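You operate a simulated robot arm through the tools that you are given. There is no shell and no other tool.

You run a simulated two-armed robot. Do the job below in one go: nothing can be reset, and whatever is moved stays where it is left.

JOB
On the top of the zinc table, fold the wiping rag in half.
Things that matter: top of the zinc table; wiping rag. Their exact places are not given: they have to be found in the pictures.

It is judged by the outcome, as a careful person would: the job done as asked, and still so three seconds after it is handed in. It fails if anything else is knocked over, pushed out of place, dropped, spilled or broken. Flat cloth is picked up by pressing the open fingertips on it (5 to 10 N) and closing them slowly along it; thin cloth reads only 2 to 8 mm in the jaws.

ROBOT AND FRAMES
Two 6-joint arms with two-finger grippers on one trunk, on a base that moves. Base frame: it is fixed to the floor where the robot stands at the start and does not move with it; the origin is under the middle of the robot, x ahead of it, y to its left, z up. Units: mm, rad, N and s.
The left shoulder is at the start at [30, 178, 888], the right one opposite. With the tool pointing down near the work surface each hand reaches from about 100 to 840 mm from the robot's upright axis, wherever it stands, measured 20 degrees to its own side. Places, roughly: top of the zinc table [2800, 800, 800]; wiping rag [2750, 750, 750]. Payload 2.54 kg a hand.
Tool frame (each hand has its own): the origin (TCP) lies between the finger pads and is the grasp point; the fingertips stand 30 mm ahead of it; z points along the fingers, y is the line along which they close. The gripper opens to 116 mm; its body begins 95 mm behind the TCP.
Orientation is that of the tool frame in the base frame, as a unit quaternion [x, y, z, w]. With the fingers straight down and closing along the base's y, the tool's x points along the base's -x, its y along +y and its z along -z.

CONTROLS
- The arms move only by the tool servo_tool. It takes "left_moves", "right_moves" or both (then of equal length, played together; a hand with none holds still); each is a list of rows, each an object of numbers (a shift or turn left out is 0, a gripper value left out holds the last): "tx", "ty", "tz": the shift along the base's x, y, z in mm; "rx", "ry", "rz": the turn, a rotation vector about the base's x, y, z in rad; "gripper": the closure, from 0 (fully open) to 1 (shut). In form: [{"tx": .., "ty": .., "tz": .., "rx": .., "ry": .., "rz": .., "gripper": ..}, ...]. A call has 1 to 20 rows; each row shifts and turns the commanded pose from where the row before left it. A row lasts 0.2 s, in which the tool goes at most 50 mm and 0.15 rad; a call with a longer step from one row to the next is refused whole, and so is a gripper value outside its range. A pose out of reach is approached as far as the arm can. The call stops where the force on the tool passes 40 N (or 10 N more than at its start, if that is more) or the arm is blocked; 0.2 s more then pass. Each finger travels about 153 mm/s and halts on what it meets, pressing with about 34 N; the grip force reading is that of the motor and also rises with nothing between the fingers. The clock runs only during rows and for 0.2 s after the last one: add rows that do not move to give the fingers time. The reply holds the time, the measured pose of the TCP, the force on the tool along the base axes, the opening and the grip force, in the units named above and with some noise, with the torque about the TCP (base axes, N m) and any sound that the robot's microphone picked up.
- Cameras (640 x 400 px; columns grow to the right, rows downward): "scene" is now at [52.7, -14.3, 1620.2]; the picture's right is [-0.15, -0.99, 0.00], its down [-0.67, 0.10, -0.74] and it looks along [0.73, -0.11, -0.67] (base axes); focal length 251 px, centre (320, 200). "left" rides on the left gripper at [69, 15, -122] in its tool frame; the picture's right is [-0.21, 0.98, 0.00], its down [-0.83, -0.18, -0.53] and it looks along [-0.52, -0.11, 0.85] (tool axes); focal length 251 px, centre (320, 200). "right" rides on the right gripper at [69, -15, -122] in its tool frame; the picture's right is [0.21, 0.98, 0.00], its down [-0.83, 0.18, -0.53] and it looks along [-0.52, 0.11, 0.85] (tool axes); focal length 251 px, centre (320, 200).
- get_image(camera): a new picture of that camera. The clock stands still meanwhile.
- move_column(by): moves the trunk up (or, below 0, down) by that many mm; the arms and the scene camera ride with it, the base frame stays. It gives what a move gives, with no picture.
- steer(legs): drives the robot by 1 to 6 legs, each [ahead, left, turn to the left] in mm, mm and rad, along the robot's own axes; the way and the turn of a leg run together, so that a leg with both is an arc; at most 1500 mm and 3.142 rad a leg. The arms and the cameras ride along, it lands a little off, and it stops where it bumps. It gives what a move gives.
- aim_head(pan, tilt): turns the head with the scene camera to pan (to the left, within 2.496 rad either way) and tilt (down, from -0.506 to 1.204), counted from straight ahead of the robot. It gives what a move gives.
- probe_pixels(camera, pixels): for up to 12 pixels [column, row] of the newest picture of that camera ("zoom" is the newest enlarged one), the place [x, y, z] in the base frame of the surface seen there, good to about 2 mm. The clock stands still meanwhile.
- inspect(camera, box): a new picture of the part [left, top, right, bottom] of that camera's present view, enlarged. The clock stands still meanwhile.
- sign_off(): hands the job in; it is judged then, once.

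Unless the task says otherwise, let go and move clear before handing in.

The tools are called after "Request:" as name(argument=value, ...) on one line, values as JSON. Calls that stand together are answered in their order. servo_tool: Moves the arms, as the interface text tells. Its arguments: {"type":"object","properties":{"left_moves":{"type":"array","items":{"type":"object","properties":{"tx":{"type":"number"},"ty":{"type":"number"},"tz":{"type":"number"},"rx":{"type":"number"},"ry":{"type":"number"},"rz":{"type":"number"},"gripper":{"type":"number"}}}},"right_moves":{"type":"array","items":{"type":"object","properties":{"tx":{"type":"number"},"ty":{"type":"number"},"tz":{"type":"number"},"rx":{"type":"number"},"ry":{"type":"number"},"rz":{"type":"number"},"gripper":{"type":"number"}}}}},"required":[]} The other tools are called the same way: move_column (by) moves the trunk up or down; steer (legs) drives the base; aim_head (pan, tilt) turns the head that bears the scene camera; get_image (camera) takes a picture; probe_pixels (camera, pixels) gives the place of the surface under pixels of a picture; inspect (camera, box) takes an enlarged picture of a part of a camera's view; sign_off () hands the job in.

At the start:

```text
t: 0.0
left_ee_pos: [416.7, 187.5, 1054.3]
left_tcp_rot: [0.0, 1.0, -0.001, 0.0]
left_force: [-0.8, -0.3, -0.4]
left_moment: [0.02, 0.0, -0.05]
left_opening: 116.1
left_finger_force: 0.0
right_ee_pos: [535.5, -271.8, 1071.0]
right_tcp_rot: [0.0, 1.0, 0.001, 0.0]
right_force: [-0.6, -0.3, 0.3]
right_moment: [0.01, -0.01, 0.01]
right_opening: 116.0
right_finger_force: 0.0
trunk travel left (down, up): [-100.0, 440.0]
robot x, y, heading: [1.4, 2.9, -0.004]
head pan, tilt (commanded): [-0.15, 0.738]
```

scene: 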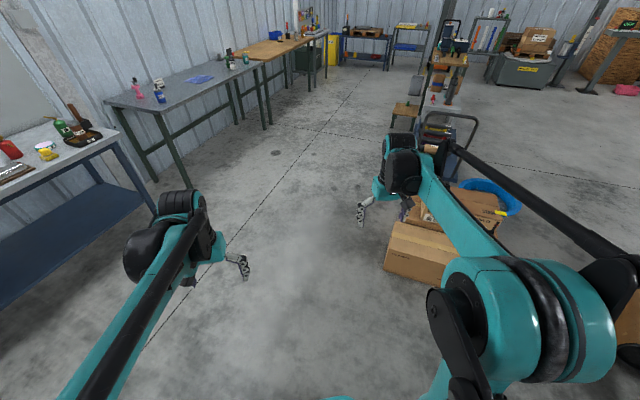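
right: 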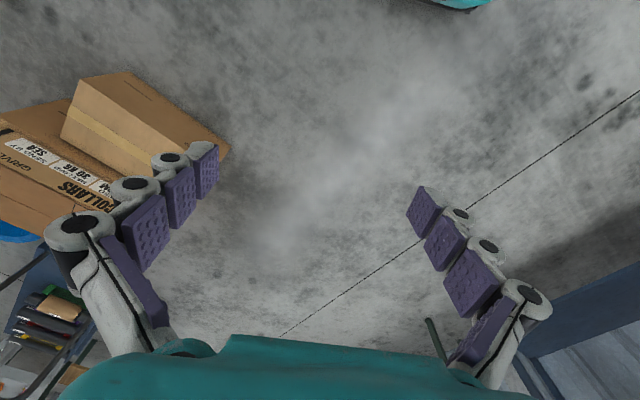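
left: 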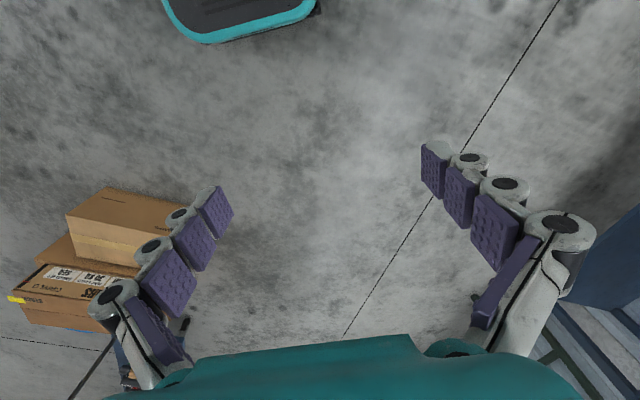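

The scene picture shows a grey metal table with a blue cloth near (200,79) and bottles near (137,85)–(160,95) and (230,60). I'll zoom in and aim the head at it first.

Request:
inspect(camera="scene", box=[100, 20, 300, 145])

Request:
probe_pixels(camera="scene", pixels=[[200, 79], [185, 78], [215, 77], [110, 102], [165, 108], [262, 62], [190, 70], [270, 125], [155, 180], [300, 200], [390, 230], [145, 210]])

```text
3.20 times, centred on (200, 82) of scene
```

zoom: 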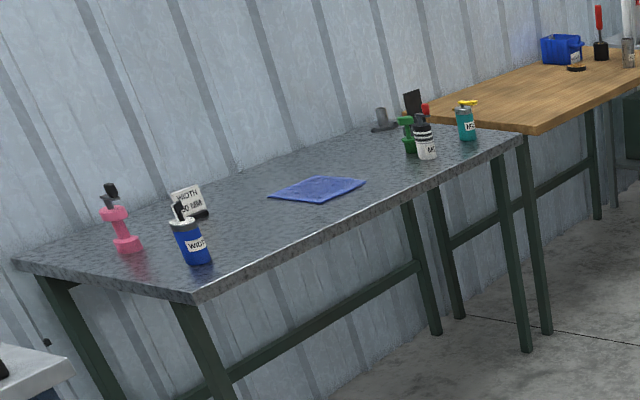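

```text
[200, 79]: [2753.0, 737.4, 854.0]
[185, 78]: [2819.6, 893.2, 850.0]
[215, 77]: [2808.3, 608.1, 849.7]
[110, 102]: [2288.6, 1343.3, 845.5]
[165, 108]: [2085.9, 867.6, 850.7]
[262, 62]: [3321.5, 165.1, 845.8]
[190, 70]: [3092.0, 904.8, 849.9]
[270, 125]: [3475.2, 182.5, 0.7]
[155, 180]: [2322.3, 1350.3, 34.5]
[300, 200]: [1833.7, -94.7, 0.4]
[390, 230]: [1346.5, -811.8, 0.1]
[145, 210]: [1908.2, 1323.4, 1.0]
```

The zoom shows the rag with corners near (268,195), (318,203), (366,180), (318,175). I'll probe them and the table edge and objects.

Request:
probe_pixels(camera="zoom", pixels=[[270, 195], [318, 202], [364, 181], [318, 177], [194, 302], [518, 140], [15, 262], [300, 255], [195, 260], [425, 158], [190, 210], [410, 150]])

```text
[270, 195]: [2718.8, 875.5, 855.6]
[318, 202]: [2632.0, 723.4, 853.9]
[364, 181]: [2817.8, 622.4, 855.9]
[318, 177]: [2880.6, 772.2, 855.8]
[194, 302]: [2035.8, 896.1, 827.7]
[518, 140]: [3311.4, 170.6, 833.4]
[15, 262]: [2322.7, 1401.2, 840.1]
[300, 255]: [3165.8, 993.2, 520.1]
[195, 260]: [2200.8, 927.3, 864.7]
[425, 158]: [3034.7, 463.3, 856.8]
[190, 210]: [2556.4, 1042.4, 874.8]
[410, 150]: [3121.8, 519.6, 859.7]
```

The rag measures about 210 mm along the table (direction ≈ (0.87,−0.50)) and 175 mm deep, with its centre near (2762,748) and the top at z≈850. I'll check for obstacles along the drive path.

Request:
probe_pixels(camera="scene", pixels=[[116, 138], [152, 215], [405, 110], [400, 130], [440, 150], [420, 180], [385, 255], [395, 232], [330, 100], [276, 152], [470, 205], [300, 120]])

Request:
aim_head(pan=0.0, tilt=0.6)

Request:
get_image(camera="scene")

```text
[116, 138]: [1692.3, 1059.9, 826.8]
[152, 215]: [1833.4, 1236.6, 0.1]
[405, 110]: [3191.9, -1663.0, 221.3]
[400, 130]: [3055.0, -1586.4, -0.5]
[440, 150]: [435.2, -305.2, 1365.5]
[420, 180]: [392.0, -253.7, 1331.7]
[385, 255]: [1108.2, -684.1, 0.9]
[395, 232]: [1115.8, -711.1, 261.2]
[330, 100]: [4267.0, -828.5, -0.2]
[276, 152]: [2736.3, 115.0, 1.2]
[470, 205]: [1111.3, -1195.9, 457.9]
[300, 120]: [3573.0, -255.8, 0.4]
```

```text
t: 0.7
left_ee_pos: [415.8, 186.3, 1054.9]
left_tcp_rot: [0.0, 1.0, 0.0, 0.0]
left_force: [-0.3, -1.2, 0.4]
left_moment: [-0.04, 0.03, 0.0]
left_opening: 116.0
left_finger_force: 0.0
right_ee_pos: [535.6, -271.9, 1071.8]
right_tcp_rot: [0.0, 1.0, 0.0, 0.0]
right_force: [-0.5, 0.2, -0.5]
right_moment: [0.0, -0.02, 0.02]
right_opening: 115.7
right_finger_force: 0.0
trunk travel left (down, up): [-100.0, 440.0]
robot x, y, heading: [-1.5, -0.9, -0.001]
head pan, tilt (commanded): [0.0, 0.6]
```

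```text
taken
```

scene: 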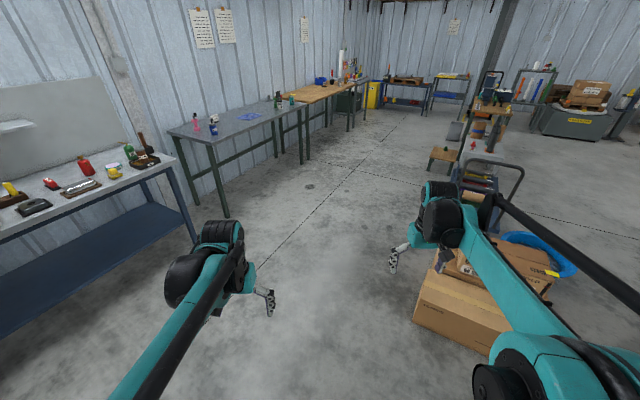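

The way ahead is clear: boxes at y<−680 on the right, bench at y>1060 on the left. I'll drive to about (2400,113) and turn to face the table.

Request:
steer(legs=[[1200, 58, 0], [1200, 58, 0], [0, 0, 1.054]])

Request:
get_image(camera="scene")

```text
t: 15.3
left_ee_pos: [2468.0, 623.9, 1054.4]
left_tcp_rot: [-0.514, 0.858, 0.0, 0.0]
left_force: [1.3, 0.4, -0.5]
left_moment: [0.0, -0.03, -0.02]
left_opening: 115.8
left_finger_force: 0.1
right_ee_pos: [2927.9, 512.0, 1070.7]
right_tcp_rot: [-0.514, 0.858, 0.001, 0.0]
right_force: [-0.1, -0.5, 0.1]
right_moment: [0.01, 0.01, -0.01]
right_opening: 115.9
right_finger_force: 0.0
trunk travel left (down, up): [-100.0, 440.0]
robot x, y, heading: [2433.8, 168.4, 1.081]
head pan, tilt (commanded): [0.0, 0.6]
```

```text
taken
```

scene: 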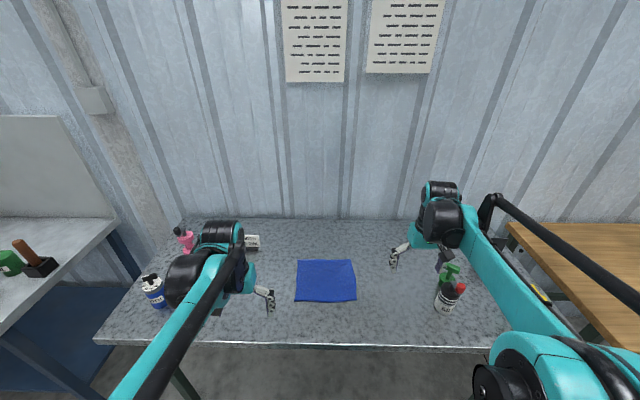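

The robot now faces the table with the blue rag at (325,280). I'll tilt the head down and zoom to locate it precisely.

Request:
aim_head(pan=0.0, tilt=0.95)

Request:
inspect(camera="scene", box=[220, 100, 420, 225])

Request:
get_image(camera="scene")

```text
t: 16.1
left_ee_pos: [2468.4, 622.8, 1054.9]
left_tcp_rot: [-0.514, 0.858, 0.0, 0.0]
left_force: [0.0, -0.6, 0.9]
left_moment: [-0.03, 0.01, 0.01]
left_opening: 115.6
left_finger_force: 0.1
right_ee_pos: [2928.3, 511.9, 1070.8]
right_tcp_rot: [-0.514, 0.858, 0.0, 0.0]
right_force: [-0.3, 0.0, 0.6]
right_moment: [-0.01, 0.02, 0.01]
right_opening: 116.1
right_finger_force: 0.0
trunk travel left (down, up): [-100.0, 440.0]
robot x, y, heading: [2438.4, 170.9, 1.079]
head pan, tilt (commanded): [0.0, 0.949]
```

```text
3.20 times, centred on (320, 162) of scene
```

zoom: 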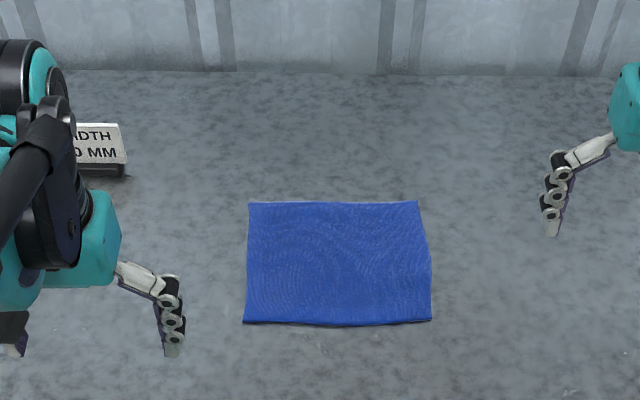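

```text
taken
```

scene: 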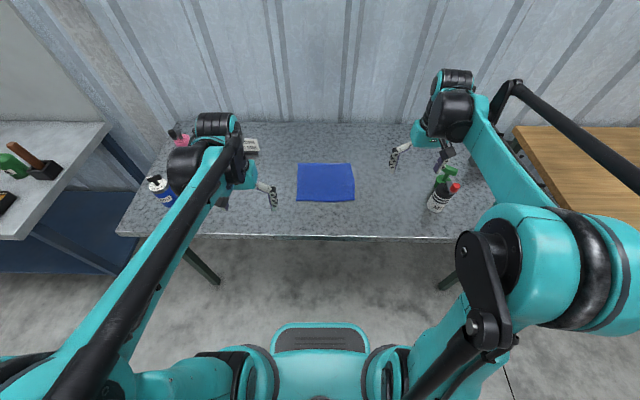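

Request:
probe_pixels(camera="zoom", pixels=[[250, 204], [416, 202], [430, 262], [430, 318], [337, 325], [245, 321], [247, 262], [333, 203], [338, 262], [240, 340], [450, 340], [330, 190]])

Request:
probe_pixels(camera="scene", pixels=[[117, 234], [320, 239], [520, 239], [440, 205], [160, 185], [425, 150], [180, 140], [250, 145], [325, 340], [440, 180], [320, 326], [270, 260]])

```text
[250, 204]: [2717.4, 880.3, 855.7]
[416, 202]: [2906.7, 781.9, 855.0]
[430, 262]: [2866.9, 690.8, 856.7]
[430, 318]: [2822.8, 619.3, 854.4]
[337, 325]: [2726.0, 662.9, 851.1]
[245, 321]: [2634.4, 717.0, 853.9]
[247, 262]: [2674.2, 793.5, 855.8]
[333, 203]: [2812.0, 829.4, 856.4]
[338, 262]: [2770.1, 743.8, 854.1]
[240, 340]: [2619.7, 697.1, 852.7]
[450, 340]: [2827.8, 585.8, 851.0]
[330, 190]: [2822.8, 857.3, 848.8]
```

```text
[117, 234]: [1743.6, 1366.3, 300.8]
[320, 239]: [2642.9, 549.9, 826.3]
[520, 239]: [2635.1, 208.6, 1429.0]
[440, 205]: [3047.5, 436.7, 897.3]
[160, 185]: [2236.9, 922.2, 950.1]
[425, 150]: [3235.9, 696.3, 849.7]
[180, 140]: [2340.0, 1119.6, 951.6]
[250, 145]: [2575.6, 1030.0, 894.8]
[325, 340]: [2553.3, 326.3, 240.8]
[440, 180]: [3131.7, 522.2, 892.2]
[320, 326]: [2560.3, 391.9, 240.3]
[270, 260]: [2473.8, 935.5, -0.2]
```

The rag's corners are at about FL(2717,881), FR(2907,782), NR(2823,618), NL(2634,716), so it is 214 × 185 mm and nearly square to the robot. The table edge is 431 mm ahead and the base front about 252 mm, so I'll close in 150 mm and 20 mm right for better reach.

Request:
steer(legs=[[150, -20, 0.015]])

Request:
aim_head(pan=0.0, tilt=1.05)

Request:
get_image(camera="scene")

Request:
get_image(camera="left")

Request:
get_image(camera="right")

```text
t: 17.5
left_ee_pos: [2549.2, 746.7, 1054.0]
left_tcp_rot: [-0.52, 0.854, 0.0, -0.001]
left_force: [0.6, 0.1, -0.1]
left_moment: [-0.03, 0.03, -0.01]
left_opening: 116.0
left_finger_force: 0.1
right_ee_pos: [3010.4, 640.0, 1070.9]
right_tcp_rot: [-0.519, 0.855, -0.001, 0.0]
right_force: [0.1, 0.1, -1.1]
right_moment: [-0.04, 0.03, 0.02]
right_opening: 115.8
right_finger_force: 0.0
trunk travel left (down, up): [-100.0, 440.0]
robot x, y, heading: [2523.8, 291.9, 1.093]
head pan, tilt (commanded): [0.0, 0.949]
```

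```text
t: 18.2
left_ee_pos: [2548.6, 744.8, 1053.7]
left_tcp_rot: [-0.519, 0.855, 0.001, 0.001]
left_force: [-0.7, 0.7, 0.1]
left_moment: [0.0, -0.04, -0.02]
left_opening: 116.0
left_finger_force: 0.0
right_ee_pos: [3009.6, 640.3, 1070.2]
right_tcp_rot: [-0.52, 0.854, 0.0, 0.0]
right_force: [0.4, 0.2, -0.7]
right_moment: [-0.03, 0.0, 0.05]
right_opening: 116.1
right_finger_force: 0.1
trunk travel left (down, up): [-100.0, 440.0]
robot x, y, heading: [2520.9, 293.6, 1.088]
head pan, tilt (commanded): [0.0, 1.051]
```

```text
taken
```

scene: 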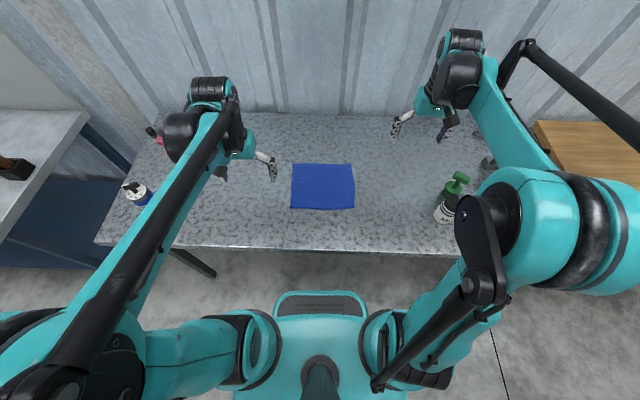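

```text
taken
```

left: 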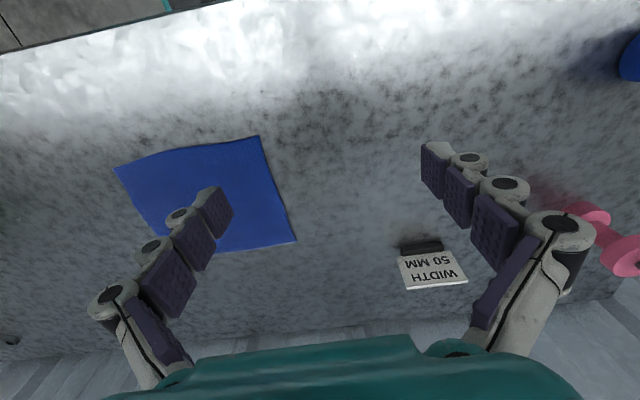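

```text
taken
```

right: 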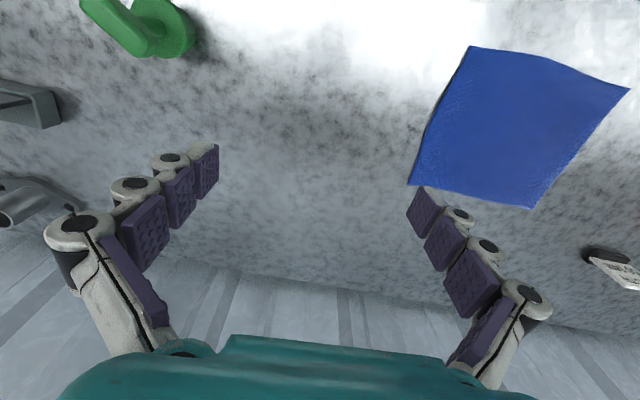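

The rag now spans about 427–611 mm ahead of the robot and −116 to +97 mm lateral, well aligned to the robot's axes. I'll re-probe it accurately and partly close the grippers in the air to see their width.

Request:
servo_tool(left_moves=[{"gripper": 0.65}, {"gripper": 0.65}, {"gripper": 0.65}, {"gripper": 0.65}], right_moves=[{"gripper": 0.65}, {"gripper": 0.65}, {"gripper": 0.65}, {"gripper": 0.65}])

Request:
inspect(camera="scene", box=[240, 130, 400, 230])

Request:
get_image(camera="left")

```text
t: 19.2
left_ee_pos: [2549.6, 746.7, 1053.4]
left_tcp_rot: [-0.52, 0.854, 0.0, 0.001]
left_force: [-1.1, 0.3, -0.3]
left_moment: [-0.02, -0.02, -0.02]
left_opening: 40.9
left_finger_force: 0.0
right_ee_pos: [3009.8, 639.8, 1069.9]
right_tcp_rot: [-0.519, 0.855, 0.0, -0.001]
right_force: [-0.2, 1.1, -0.5]
right_moment: [0.04, 0.03, 0.01]
right_opening: 40.6
right_finger_force: 0.1
trunk travel left (down, up): [-100.0, 440.0]
robot x, y, heading: [2522.3, 290.8, 1.097]
head pan, tilt (commanded): [0.0, 1.051]
```

```text
4.00 times, centred on (320, 180) of scene
```

zoom: 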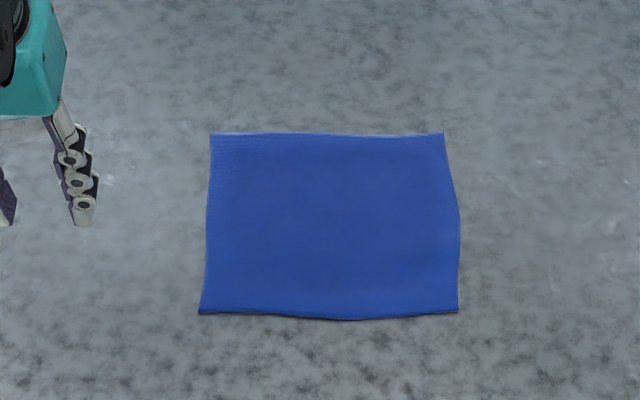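

```text
taken
```

left: 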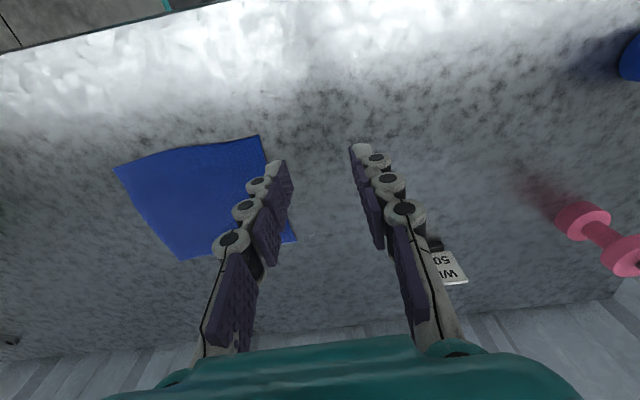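

The grippers at 41 mm opening are narrow enough to work side by side. Probing the rag's outline in the zoom picture (corners (212,136), (442,135), (457,311), (201,311)).

Request:
probe_pixels(camera="zoom", pixels=[[213, 137], [440, 136], [456, 309], [202, 309], [330, 317], [327, 137], [209, 220], [458, 220], [330, 225], [250, 305], [410, 308], [330, 335]])

```text
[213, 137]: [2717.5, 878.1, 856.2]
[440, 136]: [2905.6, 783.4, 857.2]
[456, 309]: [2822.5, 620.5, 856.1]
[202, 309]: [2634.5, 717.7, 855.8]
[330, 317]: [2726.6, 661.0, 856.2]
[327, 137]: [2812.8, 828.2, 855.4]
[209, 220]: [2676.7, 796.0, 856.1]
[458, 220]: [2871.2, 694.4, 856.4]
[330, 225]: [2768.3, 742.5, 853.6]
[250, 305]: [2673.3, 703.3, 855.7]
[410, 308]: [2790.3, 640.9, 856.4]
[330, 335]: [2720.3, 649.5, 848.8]
```

The rag's near edge runs from NL(2634,716) to NR(2823,619). I'll hover both hands over points 28 mm in from each near corner and 12 mm inside the near edge, at TCP z≈920.

Request:
servo_tool(left_moves=[{"tx": 19.1, "ty": -5.5}, {"tx": 19.1, "ty": -5.5}, {"tx": 19.1, "ty": -5.5}, {"tx": 19.1, "ty": -5.5}, {"tx": 19.1, "ty": -5.5}, {"tx": 19.2, "ty": -5.3}, {"tz": -26.7}, {"tz": -26.7}, {"tz": -26.7}, {"tz": -26.7}, {"tz": -26.6}, {}], right_moves=[{"tx": -34.3, "ty": 0.4}, {"tx": -34.3, "ty": 0.4}, {"tx": -34.3, "ty": 0.4}, {"tx": -34.3, "ty": 0.4}, {"tx": -34.3, "ty": 0.4}, {"tx": -34.2, "ty": 0.5}, {"tz": -30}, {"tz": -30}, {"tz": -30}, {"tz": -30}, {"tz": -29.9}, {}])

Request:
get_image(camera="scene")

Request:
inspect(camera="scene", box=[240, 130, 400, 230])

Request:
get_image(camera="left")

Request:
get_image(camera="right")

```text
t: 21.8
left_ee_pos: [2661.9, 711.4, 919.9]
left_tcp_rot: [-0.521, 0.854, 0.0, 0.0]
left_force: [-0.5, -0.2, 0.6]
left_moment: [0.0, -0.01, 0.01]
left_opening: 40.6
left_finger_force: 0.1
right_ee_pos: [2803.8, 643.3, 921.8]
right_tcp_rot: [-0.52, 0.854, 0.001, 0.0]
right_force: [0.3, -0.3, 0.6]
right_moment: [-0.03, -0.03, 0.0]
right_opening: 40.6
right_finger_force: 0.1
trunk travel left (down, up): [-100.0, 440.0]
robot x, y, heading: [2521.5, 291.7, 1.089]
head pan, tilt (commanded): [0.0, 1.051]
```

```text
taken
```

scene: 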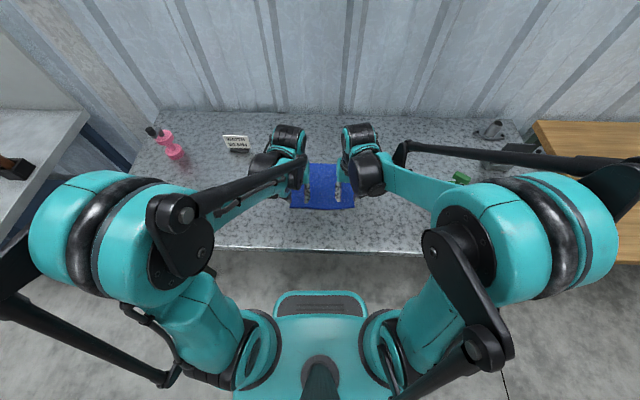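

```text
4.00 times, centred on (320, 180) of scene
```

zoom: 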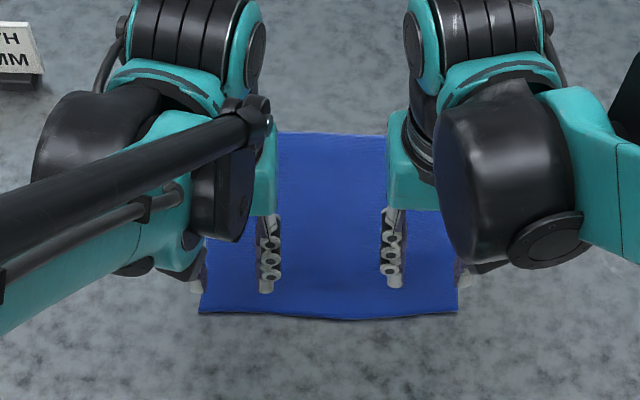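

```text
taken
```

left: 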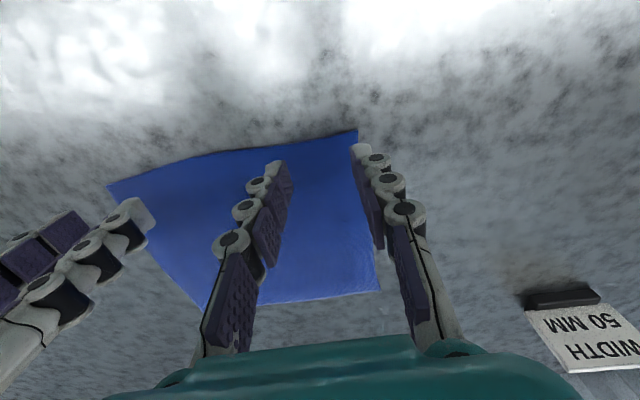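

```text
taken
```

right: 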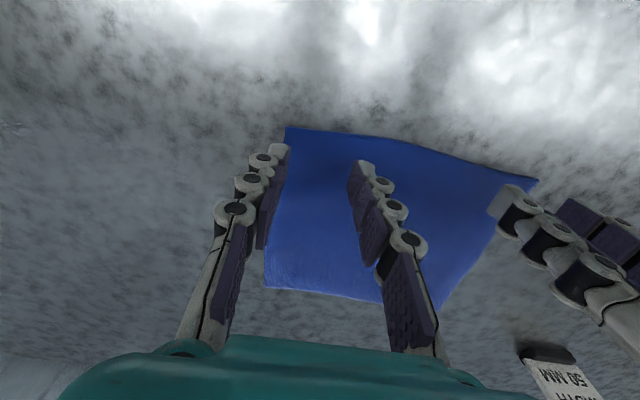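

Both grippers hover well with fingertips over the near corners; the outer fingertips are close to the side edges, so I'll shift each hand ~5 mm inward and lower to just above the cloth.

Request:
servo_tool(left_moves=[{"tx": 5.5, "ty": -1.0, "tz": -8}, {"tz": -8}, {"tz": -8}, {"tz": -5}, {}], right_moves=[{"tx": -4.5, "ty": 1.5, "tz": -8}, {"tz": -8}, {"tz": -8}, {"tz": -6}, {}])

Request:
get_image(camera="left")

Request:
get_image(camera="right")

Request:
inspect(camera="scene", box=[270, 150, 370, 212])

```text
t: 23.0
left_ee_pos: [2667.5, 712.5, 892.8]
left_tcp_rot: [-0.52, 0.854, 0.0, 0.0]
left_force: [0.1, -0.4, -0.1]
left_moment: [0.01, 0.0, -0.02]
left_opening: 41.1
left_finger_force: 0.0
right_ee_pos: [2799.7, 643.9, 891.7]
right_tcp_rot: [-0.519, 0.855, 0.0, 0.0]
right_force: [-0.3, 0.2, 0.1]
right_moment: [0.0, 0.02, 0.02]
right_opening: 40.4
right_finger_force: 0.0
trunk travel left (down, up): [-100.0, 440.0]
robot x, y, heading: [2524.0, 290.1, 1.093]
head pan, tilt (commanded): [0.0, 1.051]
```

```text
taken
```

left: 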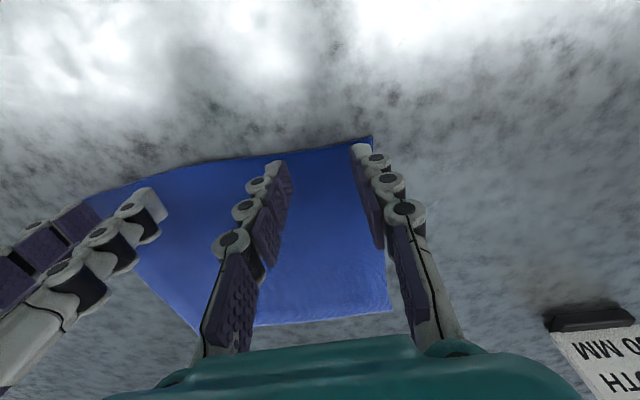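

```text
taken
```

right: 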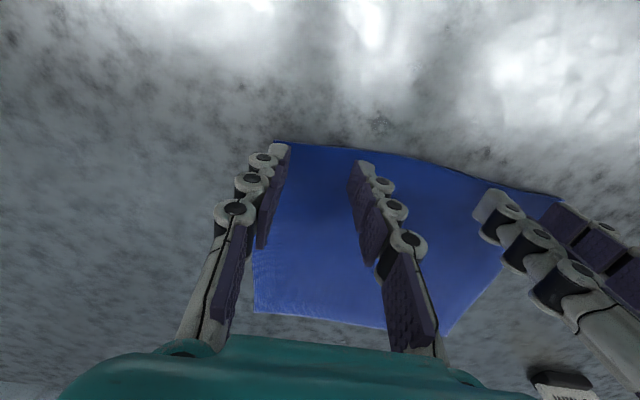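

```text
6.40 times, centred on (320, 181) of scene
```

zoom: 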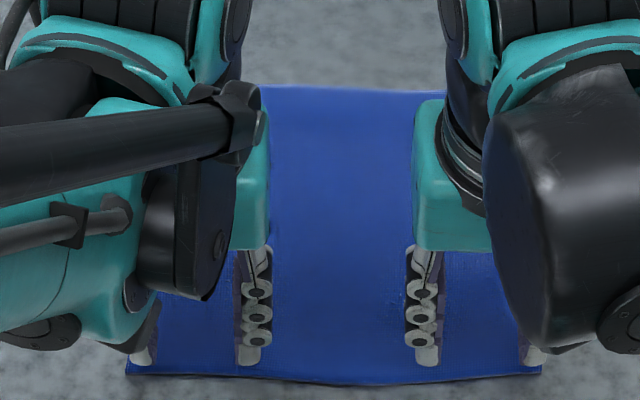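

Fingertips hover ~7 mm above the cloth just inside the near edge (zoom (247,360), (427,360); outer ones at (140,355), (530,355)). I'll lower slowly to feel for contact.

Request:
servo_tool(left_moves=[{"tz": -2}, {"tz": -2}, {"tz": -2}, {}], right_moves=[{"tz": -2}, {"tz": -2}, {"tz": -2}, {}])

```text
t: 24.0
left_ee_pos: [2670.2, 712.0, 886.9]
left_tcp_rot: [-0.52, 0.854, 0.0, 0.0]
left_force: [-1.1, 0.3, 1.5]
left_moment: [0.02, -0.02, -0.05]
left_opening: 40.6
left_finger_force: 0.2
right_ee_pos: [2799.9, 644.6, 886.2]
right_tcp_rot: [-0.519, 0.855, 0.0, 0.0]
right_force: [0.4, -0.3, -0.2]
right_moment: [-0.01, -0.01, -0.02]
right_opening: 40.6
right_finger_force: 0.1
trunk travel left (down, up): [-100.0, 440.0]
robot x, y, heading: [2520.1, 290.5, 1.094]
head pan, tilt (commanded): [0.0, 1.051]
```

The left hand may just be touching (1.5 N) and the right is not yet. Continuing down in 1 mm steps.

Request:
servo_tool(left_moves=[{"tz": -1}, {"tz": -1}, {}], right_moves=[{"tz": -1}, {"tz": -1}, {}])

```text
t: 24.8
left_ee_pos: [2667.9, 711.9, 884.4]
left_tcp_rot: [-0.52, 0.854, 0.0, 0.0]
left_force: [-0.1, -1.0, 1.2]
left_moment: [0.01, -0.03, 0.0]
left_opening: 40.7
left_finger_force: 0.1
right_ee_pos: [2799.1, 644.7, 883.6]
right_tcp_rot: [-0.519, 0.855, 0.001, 0.0]
right_force: [1.1, 0.8, 3.0]
right_moment: [0.01, -0.02, -0.01]
right_opening: 40.4
right_finger_force: 0.1
trunk travel left (down, up): [-100.0, 440.0]
robot x, y, heading: [2520.8, 292.0, 1.091]
head pan, tilt (commanded): [0.0, 1.051]
```

Request:
servo_tool(left_moves=[{"tz": -1}, {"tz": -1}, {}], right_moves=[{"tz": -1}, {"tz": -0.5}, {}])

```text
t: 25.6
left_ee_pos: [2668.5, 712.8, 883.4]
left_tcp_rot: [-0.519, 0.854, 0.001, 0.0]
left_force: [0.8, 1.4, 8.3]
left_moment: [0.05, 0.01, 0.03]
left_opening: 40.8
left_finger_force: 0.1
right_ee_pos: [2798.8, 644.7, 882.5]
right_tcp_rot: [-0.519, 0.855, 0.0, 0.0]
right_force: [-0.7, -0.4, 7.4]
right_moment: [0.04, 0.03, -0.02]
right_opening: 41.4
right_finger_force: 0.0
trunk travel left (down, up): [-100.0, 440.0]
robot x, y, heading: [2523.6, 290.5, 1.096]
head pan, tilt (commanded): [0.0, 1.051]
```

Both hands press at about 8 N — right in the window. Now closing slowly along the cloth.

Request:
servo_tool(left_moves=[{"gripper": 0.67}, {"gripper": 0.69}, {"gripper": 0.71}, {"gripper": 0.73}, {"gripper": 0.75}, {"gripper": 0.77}, {"gripper": 0.79}, {"gripper": 0.81}], right_moves=[{"gripper": 0.67}, {"gripper": 0.69}, {"gripper": 0.71}, {"gripper": 0.73}, {"gripper": 0.75}, {"gripper": 0.77}, {"gripper": 0.79}, {"gripper": 0.81}])

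Request:
inspect(camera="scene", box=[270, 150, 370, 212])

Request:
get_image(camera="left")

Request:
get_image(camera="right")

```text
t: 27.4
left_ee_pos: [2668.1, 711.6, 883.4]
left_tcp_rot: [-0.519, 0.855, 0.001, 0.0]
left_force: [0.2, -1.4, 5.8]
left_moment: [0.01, -0.03, -0.05]
left_opening: 21.4
left_finger_force: 0.1
right_ee_pos: [2798.9, 643.0, 882.4]
right_tcp_rot: [-0.519, 0.855, 0.0, 0.0]
right_force: [-0.3, 0.0, 8.9]
right_moment: [0.0, 0.04, 0.01]
right_opening: 21.6
right_finger_force: 0.0
trunk travel left (down, up): [-100.0, 440.0]
robot x, y, heading: [2522.7, 291.5, 1.093]
head pan, tilt (commanded): [0.0, 1.051]
```

```text
6.40 times, centred on (320, 181) of scene
```

zoom: 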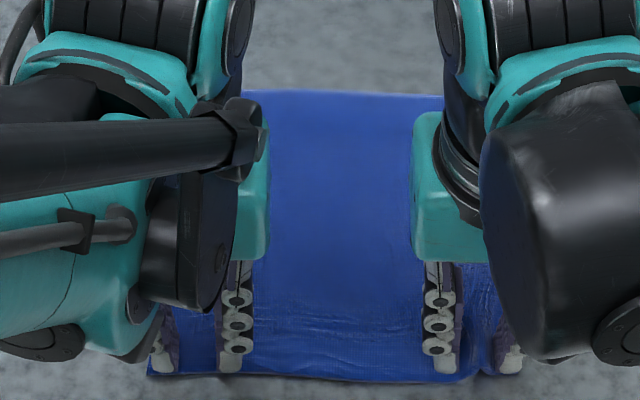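

```text
taken
```

left: 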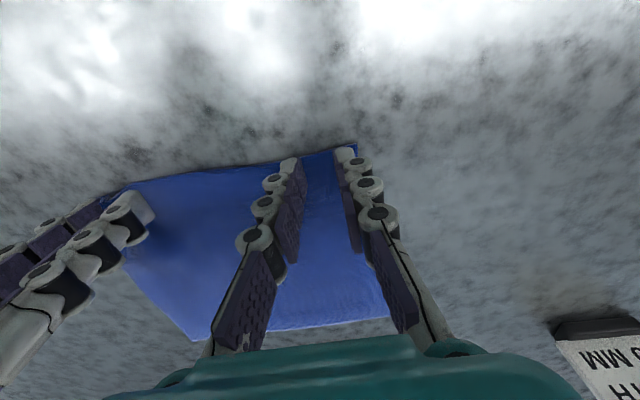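

```text
taken
```

right: 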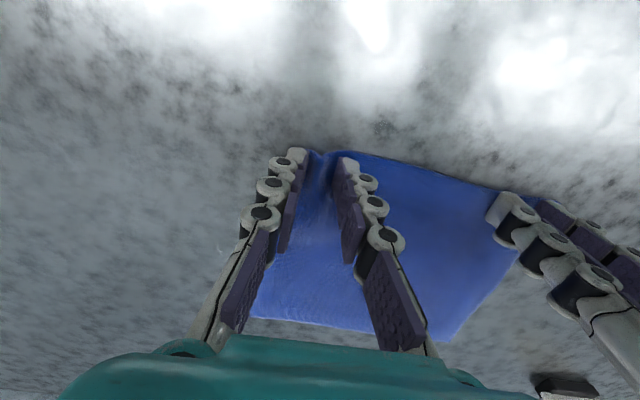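

The cloth is being gathered: a ruck forms between the right fingers (px (315,175)) and the left corner is dragged in. Continuing to close fully.

Request:
servo_tool(left_moves=[{"gripper": 0.83}, {"gripper": 0.85}, {"gripper": 0.87}, {"gripper": 0.89}, {"gripper": 0.91}, {"gripper": 0.93}, {"gripper": 0.95}, {"gripper": 0.97}, {"gripper": 0.99}, {"gripper": 1.0}, {"gripper": 1.0}, {"gripper": 1.0}], right_moves=[{"gripper": 0.83}, {"gripper": 0.85}, {"gripper": 0.87}, {"gripper": 0.89}, {"gripper": 0.91}, {"gripper": 0.93}, {"gripper": 0.95}, {"gripper": 0.97}, {"gripper": 0.99}, {"gripper": 1.0}, {"gripper": 1.0}, {"gripper": 1.0}])

Request:
inspect(camera="scene", box=[270, 150, 370, 212])

Request:
get_image(camera="left")

Request:
get_image(camera="right")

```text
t: 30.0
left_ee_pos: [2668.4, 712.2, 882.2]
left_tcp_rot: [-0.52, 0.854, 0.0, -0.001]
left_force: [-0.2, 1.2, 0.1]
left_moment: [0.0, 0.01, -0.01]
left_opening: 0.0
left_finger_force: 28.6
right_ee_pos: [2799.2, 644.3, 881.5]
right_tcp_rot: [-0.519, 0.855, -0.001, 0.001]
right_force: [-0.3, 0.4, 3.1]
right_moment: [0.0, 0.01, 0.02]
right_opening: 3.6
right_finger_force: 32.8
trunk travel left (down, up): [-100.0, 440.0]
robot x, y, heading: [2523.1, 291.9, 1.091]
head pan, tilt (commanded): [0.0, 1.051]
```

```text
6.40 times, centred on (320, 181) of scene
```

zoom: 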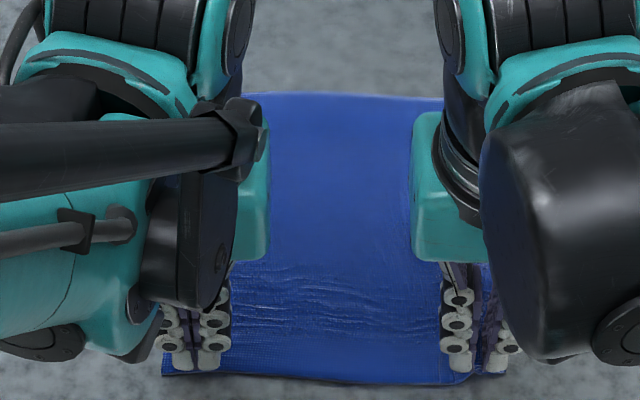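

```text
taken
```

left: 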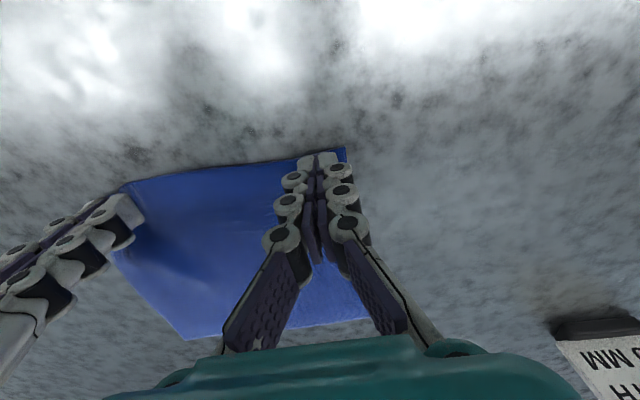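

```text
taken
```

right: 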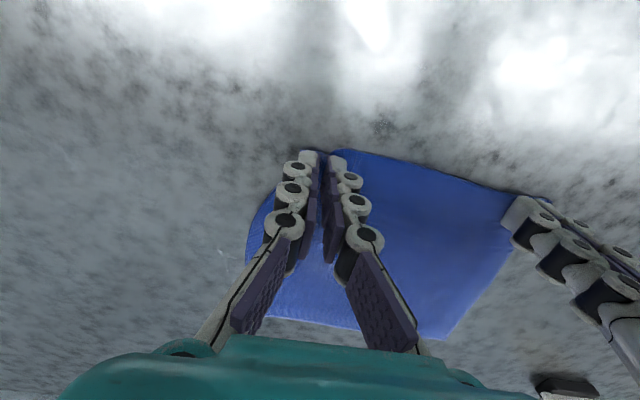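

The right hand caught the cloth (3.6 mm in the jaws), but the left slipped (0.0 mm) and its corner was pulled in to zoom (162,372). I'll lift the left slightly, move 12 mm inward, reopen to ~35 mm and press again.

Request:
servo_tool(left_moves=[{"tz": 4}, {"tz": 4}, {"tx": 5.4, "ty": -2.7, "gripper": 0.85}, {"tx": 5.3, "ty": -2.8, "gripper": 0.7}, {"gripper": 0.7}, {"gripper": 0.7}])

Request:
get_image(camera="left")

Request:
inspect(camera="scene", box=[270, 150, 370, 212])

```text
t: 31.4
left_ee_pos: [2677.9, 706.5, 891.9]
left_tcp_rot: [-0.52, 0.854, -0.001, 0.0]
left_force: [-0.4, -0.1, 0.7]
left_moment: [0.01, -0.02, 0.03]
left_opening: 34.8
left_finger_force: 0.0
right_ee_pos: [2800.0, 645.5, 882.6]
right_tcp_rot: [-0.52, 0.854, 0.0, 0.0]
right_force: [-0.1, 0.0, 4.3]
right_moment: [0.0, -0.04, -0.05]
right_opening: 3.4
right_finger_force: 34.1
trunk travel left (down, up): [-100.0, 440.0]
robot x, y, heading: [2524.5, 291.5, 1.092]
head pan, tilt (commanded): [0.0, 1.051]
```

```text
taken
```

left: 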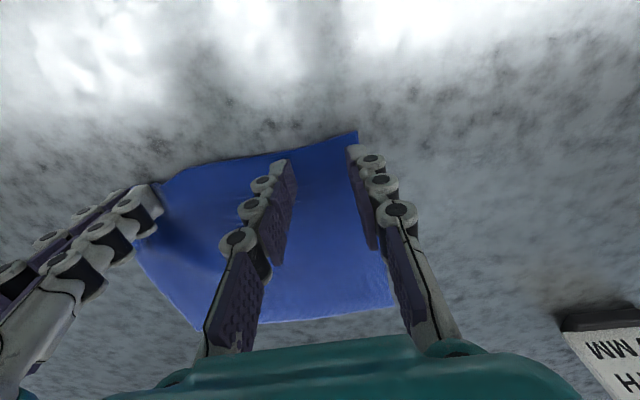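

```text
6.40 times, centred on (320, 181) of scene
```

zoom: 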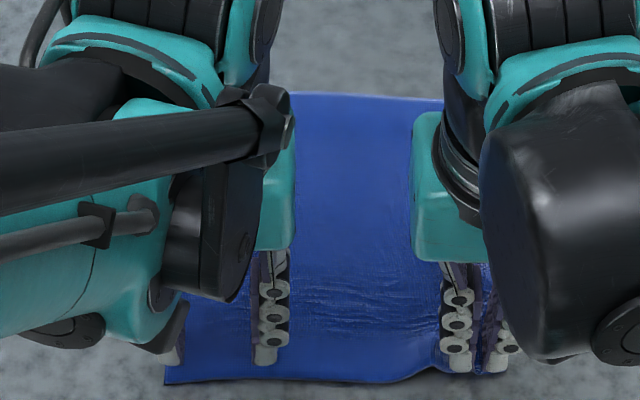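

The left fingers now straddle cloth well inside the side edge (corner at zoom (166,383)). Lowering the left hand to press again.

Request:
servo_tool(left_moves=[{"tz": -3}, {"tz": -3}, {"tz": -1.5}, {}])

```text
t: 32.4
left_ee_pos: [2678.1, 705.8, 882.6]
left_tcp_rot: [-0.52, 0.854, 0.0, 0.001]
left_force: [0.6, 2.2, 7.3]
left_moment: [0.05, -0.08, 0.01]
left_opening: 34.8
left_finger_force: 0.4
right_ee_pos: [2799.1, 644.4, 882.3]
right_tcp_rot: [-0.52, 0.854, 0.0, -0.001]
right_force: [1.7, -0.4, 2.6]
right_moment: [-0.02, 0.06, -0.04]
right_opening: 4.3
right_finger_force: 35.4
trunk travel left (down, up): [-100.0, 440.0]
robot x, y, heading: [2523.6, 289.9, 1.091]
head pan, tilt (commanded): [0.0, 1.051]
```

Pressing at 7.3 N; last time the force faded while closing, so I'll creep down slightly while closing slowly.

Request:
servo_tool(left_moves=[{"tz": -0.4}, {"gripper": 0.715}, {"gripper": 0.73, "tz": -0.1}, {"gripper": 0.745}, {"gripper": 0.76, "tz": -0.1}, {"gripper": 0.775}, {"gripper": 0.79, "tz": -0.1}, {"gripper": 0.805}, {"gripper": 0.82, "tz": -0.1}, {"gripper": 0.835}, {"gripper": 0.85, "tz": -0.1}])

Request:
get_image(camera="left")

```text
t: 34.8
left_ee_pos: [2678.8, 707.0, 881.2]
left_tcp_rot: [-0.52, 0.854, 0.001, 0.001]
left_force: [2.1, 0.4, 11.2]
left_moment: [0.01, -0.14, 0.02]
left_opening: 17.3
left_finger_force: 0.1
right_ee_pos: [2798.7, 643.5, 882.0]
right_tcp_rot: [-0.52, 0.854, 0.0, 0.0]
right_force: [-2.0, 1.4, 0.5]
right_moment: [0.03, 0.02, -0.02]
right_opening: 5.0
right_finger_force: 36.1
trunk travel left (down, up): [-100.0, 440.0]
robot x, y, heading: [2523.0, 288.7, 1.091]
head pan, tilt (commanded): [0.0, 1.051]
```

```text
taken
```

left: 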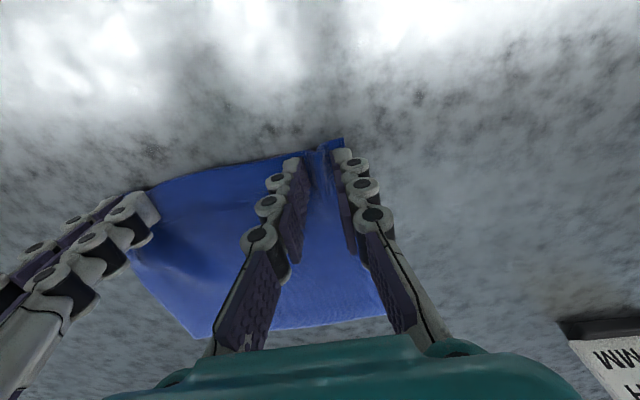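

Force is 11 N and a ruck shows between the left fingers at (322,170). Continuing to close.

Request:
servo_tool(left_moves=[{"gripper": 0.865}, {"gripper": 0.88}, {"gripper": 0.895}, {"gripper": 0.91}, {"gripper": 0.925}, {"gripper": 0.94}, {"gripper": 0.955}, {"gripper": 0.97}, {"gripper": 0.985}, {"gripper": 1.0}, {"gripper": 1.0}, {"gripper": 1.0}])

Request:
get_image(camera="left")

Request:
inspect(camera="scene", box=[270, 150, 370, 212])

```text
t: 37.4
left_ee_pos: [2679.4, 705.4, 881.7]
left_tcp_rot: [-0.519, 0.854, -0.001, 0.0]
left_force: [4.6, -2.6, 3.3]
left_moment: [-0.02, -0.14, -0.08]
left_opening: 4.5
left_finger_force: 33.0
right_ee_pos: [2799.0, 644.0, 882.6]
right_tcp_rot: [-0.519, 0.855, 0.0, 0.0]
right_force: [-5.1, 1.8, 5.0]
right_moment: [0.0, 0.04, 0.06]
right_opening: 3.5
right_finger_force: 33.1
trunk travel left (down, up): [-100.0, 440.0]
robot x, y, heading: [2523.6, 286.3, 1.099]
head pan, tilt (commanded): [0.0, 1.051]
```

```text
taken
```

left: 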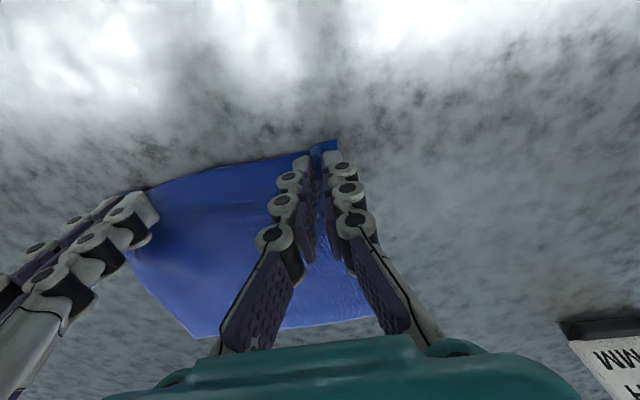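

```text
6.40 times, centred on (320, 181) of scene
```

zoom: 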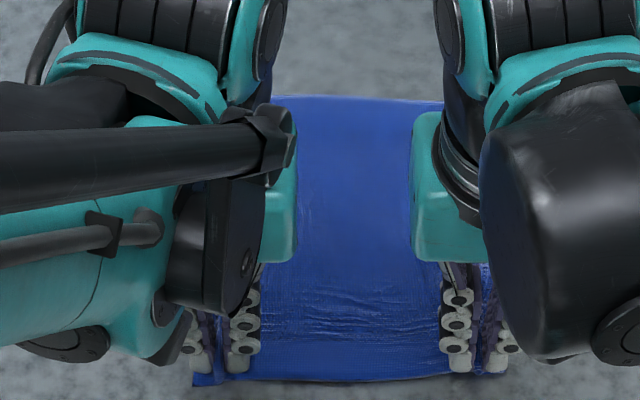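

Both hands now hold the cloth (left 4.5 mm, right 3.5 mm). I'll note where the far edge is now, then lift along the start of the arc.

Request:
probe_pixels(camera="zoom", pixels=[[300, 100], [350, 101], [400, 103], [435, 106], [200, 383], [300, 380], [400, 377], [340, 250]])

Request:
servo_tool(left_moves=[{"tx": 1.8, "ty": -0.9, "tz": 2}, {"tx": 1.04, "ty": 2.05, "tz": 8.85}, {"tx": 1.04, "ty": 2.05, "tz": 8.85}, {"tx": 1.72, "ty": 3.39, "tz": 9.15}, {"tx": 1.72, "ty": 3.39, "tz": 9.15}, {}], right_moves=[{"tx": 0, "ty": 0, "tz": 2}, {"tx": 1.04, "ty": 2.05, "tz": 8.85}, {"tx": 1.04, "ty": 2.05, "tz": 8.85}, {"tx": 1.72, "ty": 3.39, "tz": 9.15}, {"tx": 1.72, "ty": 3.39, "tz": 9.15}, {}])

Request:
inspect(camera="scene", box=[240, 130, 400, 230])

Request:
get_image(camera="left")

Request:
get_image(camera="right")

```text
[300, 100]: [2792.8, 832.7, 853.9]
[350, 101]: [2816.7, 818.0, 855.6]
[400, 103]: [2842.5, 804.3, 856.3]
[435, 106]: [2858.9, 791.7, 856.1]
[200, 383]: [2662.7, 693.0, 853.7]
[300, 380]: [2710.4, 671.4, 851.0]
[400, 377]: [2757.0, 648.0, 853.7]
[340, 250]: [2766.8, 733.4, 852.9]
```

```text
t: 38.8
left_ee_pos: [2686.3, 717.0, 919.9]
left_tcp_rot: [-0.519, 0.854, 0.0, 0.0]
left_force: [4.2, -1.5, 0.0]
left_moment: [-0.05, -0.11, -0.1]
left_opening: 4.0
left_finger_force: 32.7
right_ee_pos: [2805.2, 654.5, 921.2]
right_tcp_rot: [-0.52, 0.854, 0.0, 0.0]
right_force: [-3.9, 1.3, 2.1]
right_moment: [0.0, 0.02, 0.02]
right_opening: 3.5
right_finger_force: 32.1
trunk travel left (down, up): [-100.0, 440.0]
robot x, y, heading: [2523.0, 291.6, 1.091]
head pan, tilt (commanded): [0.0, 1.051]
```

```text
4.00 times, centred on (320, 180) of scene
```

zoom: 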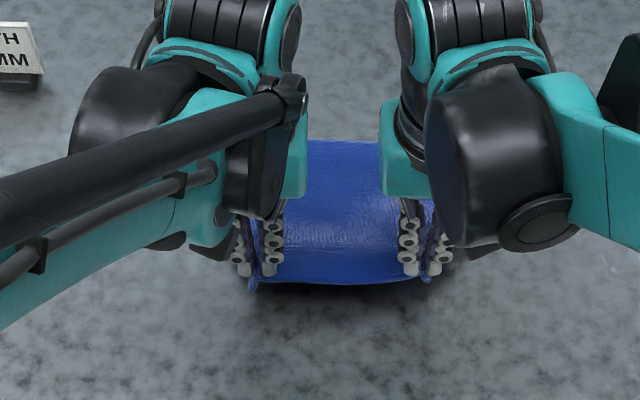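

```text
taken
```

left: 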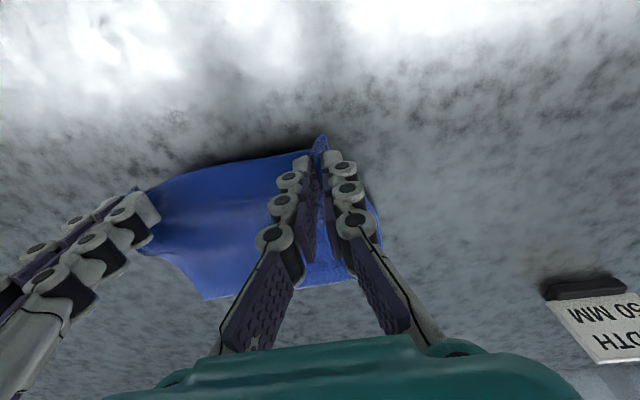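

```text
taken
```

right: 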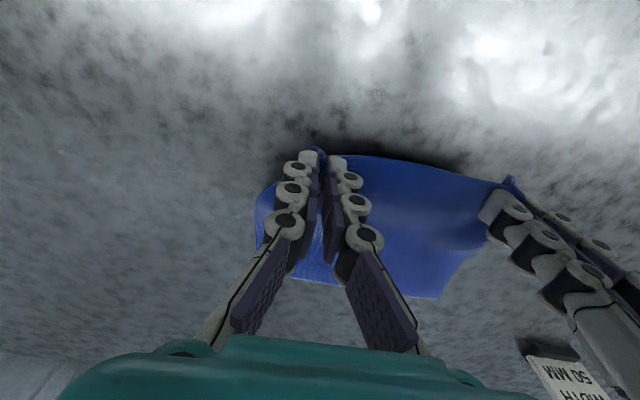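

Both corners are lifted and held. The fold line should be about 84 mm in from the original near edge; I'll continue the arc to the top with a gentle roll of the wrists.

Request:
servo_tool(left_moves=[{"tx": 2.62, "ty": 5.17, "tz": 6.5, "rx": -0.0267, "ry": 0.0137}, {"tx": 2.62, "ty": 5.17, "tz": 6.5, "rx": -0.0267, "ry": 0.0137}, {"tx": 3.94, "ty": 7.76, "tz": 5.35, "rx": -0.0356, "ry": 0.0182}, {"tx": 3.94, "ty": 7.76, "tz": 5.35, "rx": -0.0356, "ry": 0.0182}, {"tx": 4.48, "ty": 8.83, "tz": 3.55, "rx": -0.0356, "ry": 0.0182}, {"tx": 4.48, "ty": 8.83, "tz": 3.55, "rx": -0.0356, "ry": 0.0182}, {"tx": 4.73, "ty": 9.32, "tz": 0.45, "rx": -0.0356, "ry": 0.0182}, {"tx": 4.73, "ty": 9.32, "tz": 0.45, "rx": -0.0356, "ry": 0.0182}, {}], right_moves=[{"tx": 2.62, "ty": 5.17, "tz": 6.5, "rx": -0.0267, "ry": 0.0137}, {"tx": 2.62, "ty": 5.17, "tz": 6.5, "rx": -0.0267, "ry": 0.0137}, {"tx": 3.94, "ty": 7.76, "tz": 5.35, "rx": -0.0356, "ry": 0.0182}, {"tx": 3.94, "ty": 7.76, "tz": 5.35, "rx": -0.0356, "ry": 0.0182}, {"tx": 4.48, "ty": 8.83, "tz": 3.55, "rx": -0.0356, "ry": 0.0182}, {"tx": 4.48, "ty": 8.83, "tz": 3.55, "rx": -0.0356, "ry": 0.0182}, {"tx": 4.73, "ty": 9.32, "tz": 0.45, "rx": -0.0356, "ry": 0.0182}, {"tx": 4.73, "ty": 9.32, "tz": 0.45, "rx": -0.0356, "ry": 0.0182}, {}])

Request:
inspect(camera="scene", box=[240, 130, 400, 230])

Request:
get_image(camera="left")

Request:
get_image(camera="right")

```text
t: 40.8
left_ee_pos: [2717.6, 778.4, 951.8]
left_tcp_rot: [-0.514, 0.845, -0.079, -0.127]
left_force: [3.1, -1.9, 0.1]
left_moment: [-0.03, -0.11, -0.08]
left_opening: 4.3
left_finger_force: 33.0
right_ee_pos: [2834.1, 717.0, 950.1]
right_tcp_rot: [-0.514, 0.845, -0.078, -0.128]
right_force: [-3.0, 1.2, 0.9]
right_moment: [0.01, 0.07, 0.02]
right_opening: 3.2
right_finger_force: 32.8
trunk travel left (down, up): [-100.0, 440.0]
robot x, y, heading: [2521.4, 289.2, 1.093]
head pan, tilt (commanded): [0.0, 1.051]
```

```text
4.00 times, centred on (320, 180) of scene
```

zoom: 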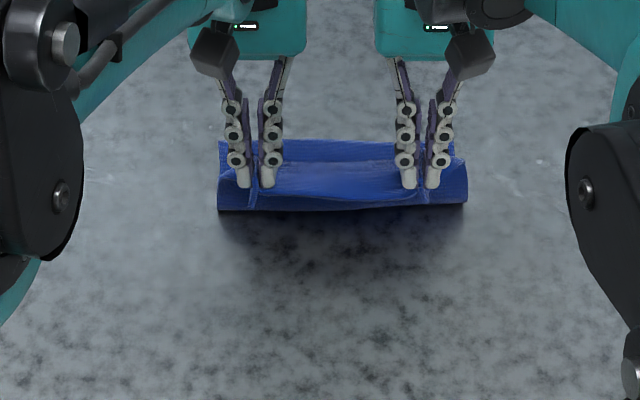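

```text
taken
```

left: 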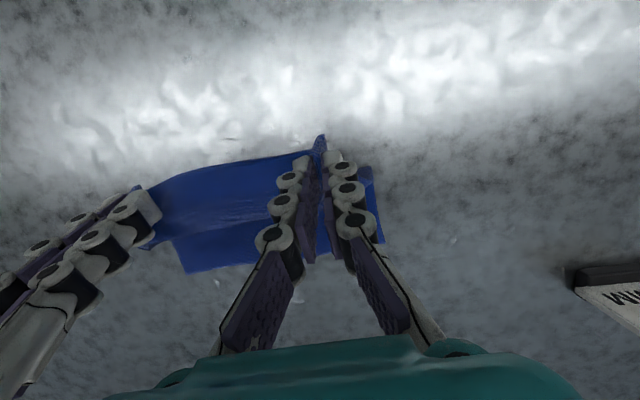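

```text
taken
```

right: 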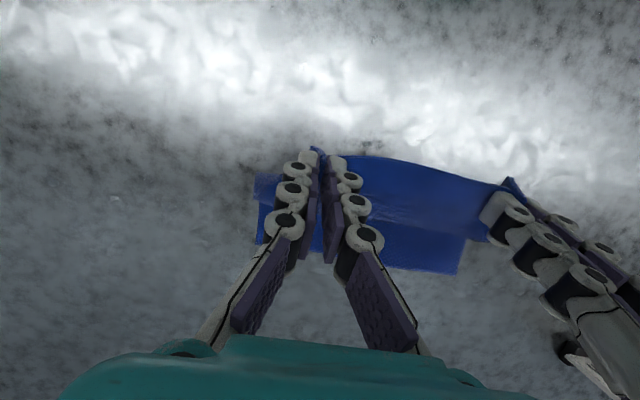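

The fold is rising nicely: the near edge is up between the hands and the far edge is visible at zoom y≈143. I'll probe the far edge and the bottom of the curl before laying it over.

Request:
probe_pixels(camera="zoom", pixels=[[222, 144], [300, 143], [345, 143], [392, 146], [455, 150], [464, 155], [222, 205], [464, 202], [250, 200], [340, 205], [425, 198], [345, 152]])

```text
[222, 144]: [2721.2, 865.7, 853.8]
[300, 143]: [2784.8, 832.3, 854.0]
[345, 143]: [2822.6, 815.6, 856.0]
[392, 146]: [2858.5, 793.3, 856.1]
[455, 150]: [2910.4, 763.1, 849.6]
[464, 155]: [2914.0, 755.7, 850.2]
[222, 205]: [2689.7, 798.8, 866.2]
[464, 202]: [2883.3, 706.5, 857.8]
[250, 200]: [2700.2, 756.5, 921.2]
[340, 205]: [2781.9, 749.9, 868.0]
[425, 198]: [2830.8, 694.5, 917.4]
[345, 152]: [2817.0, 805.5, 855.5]
```

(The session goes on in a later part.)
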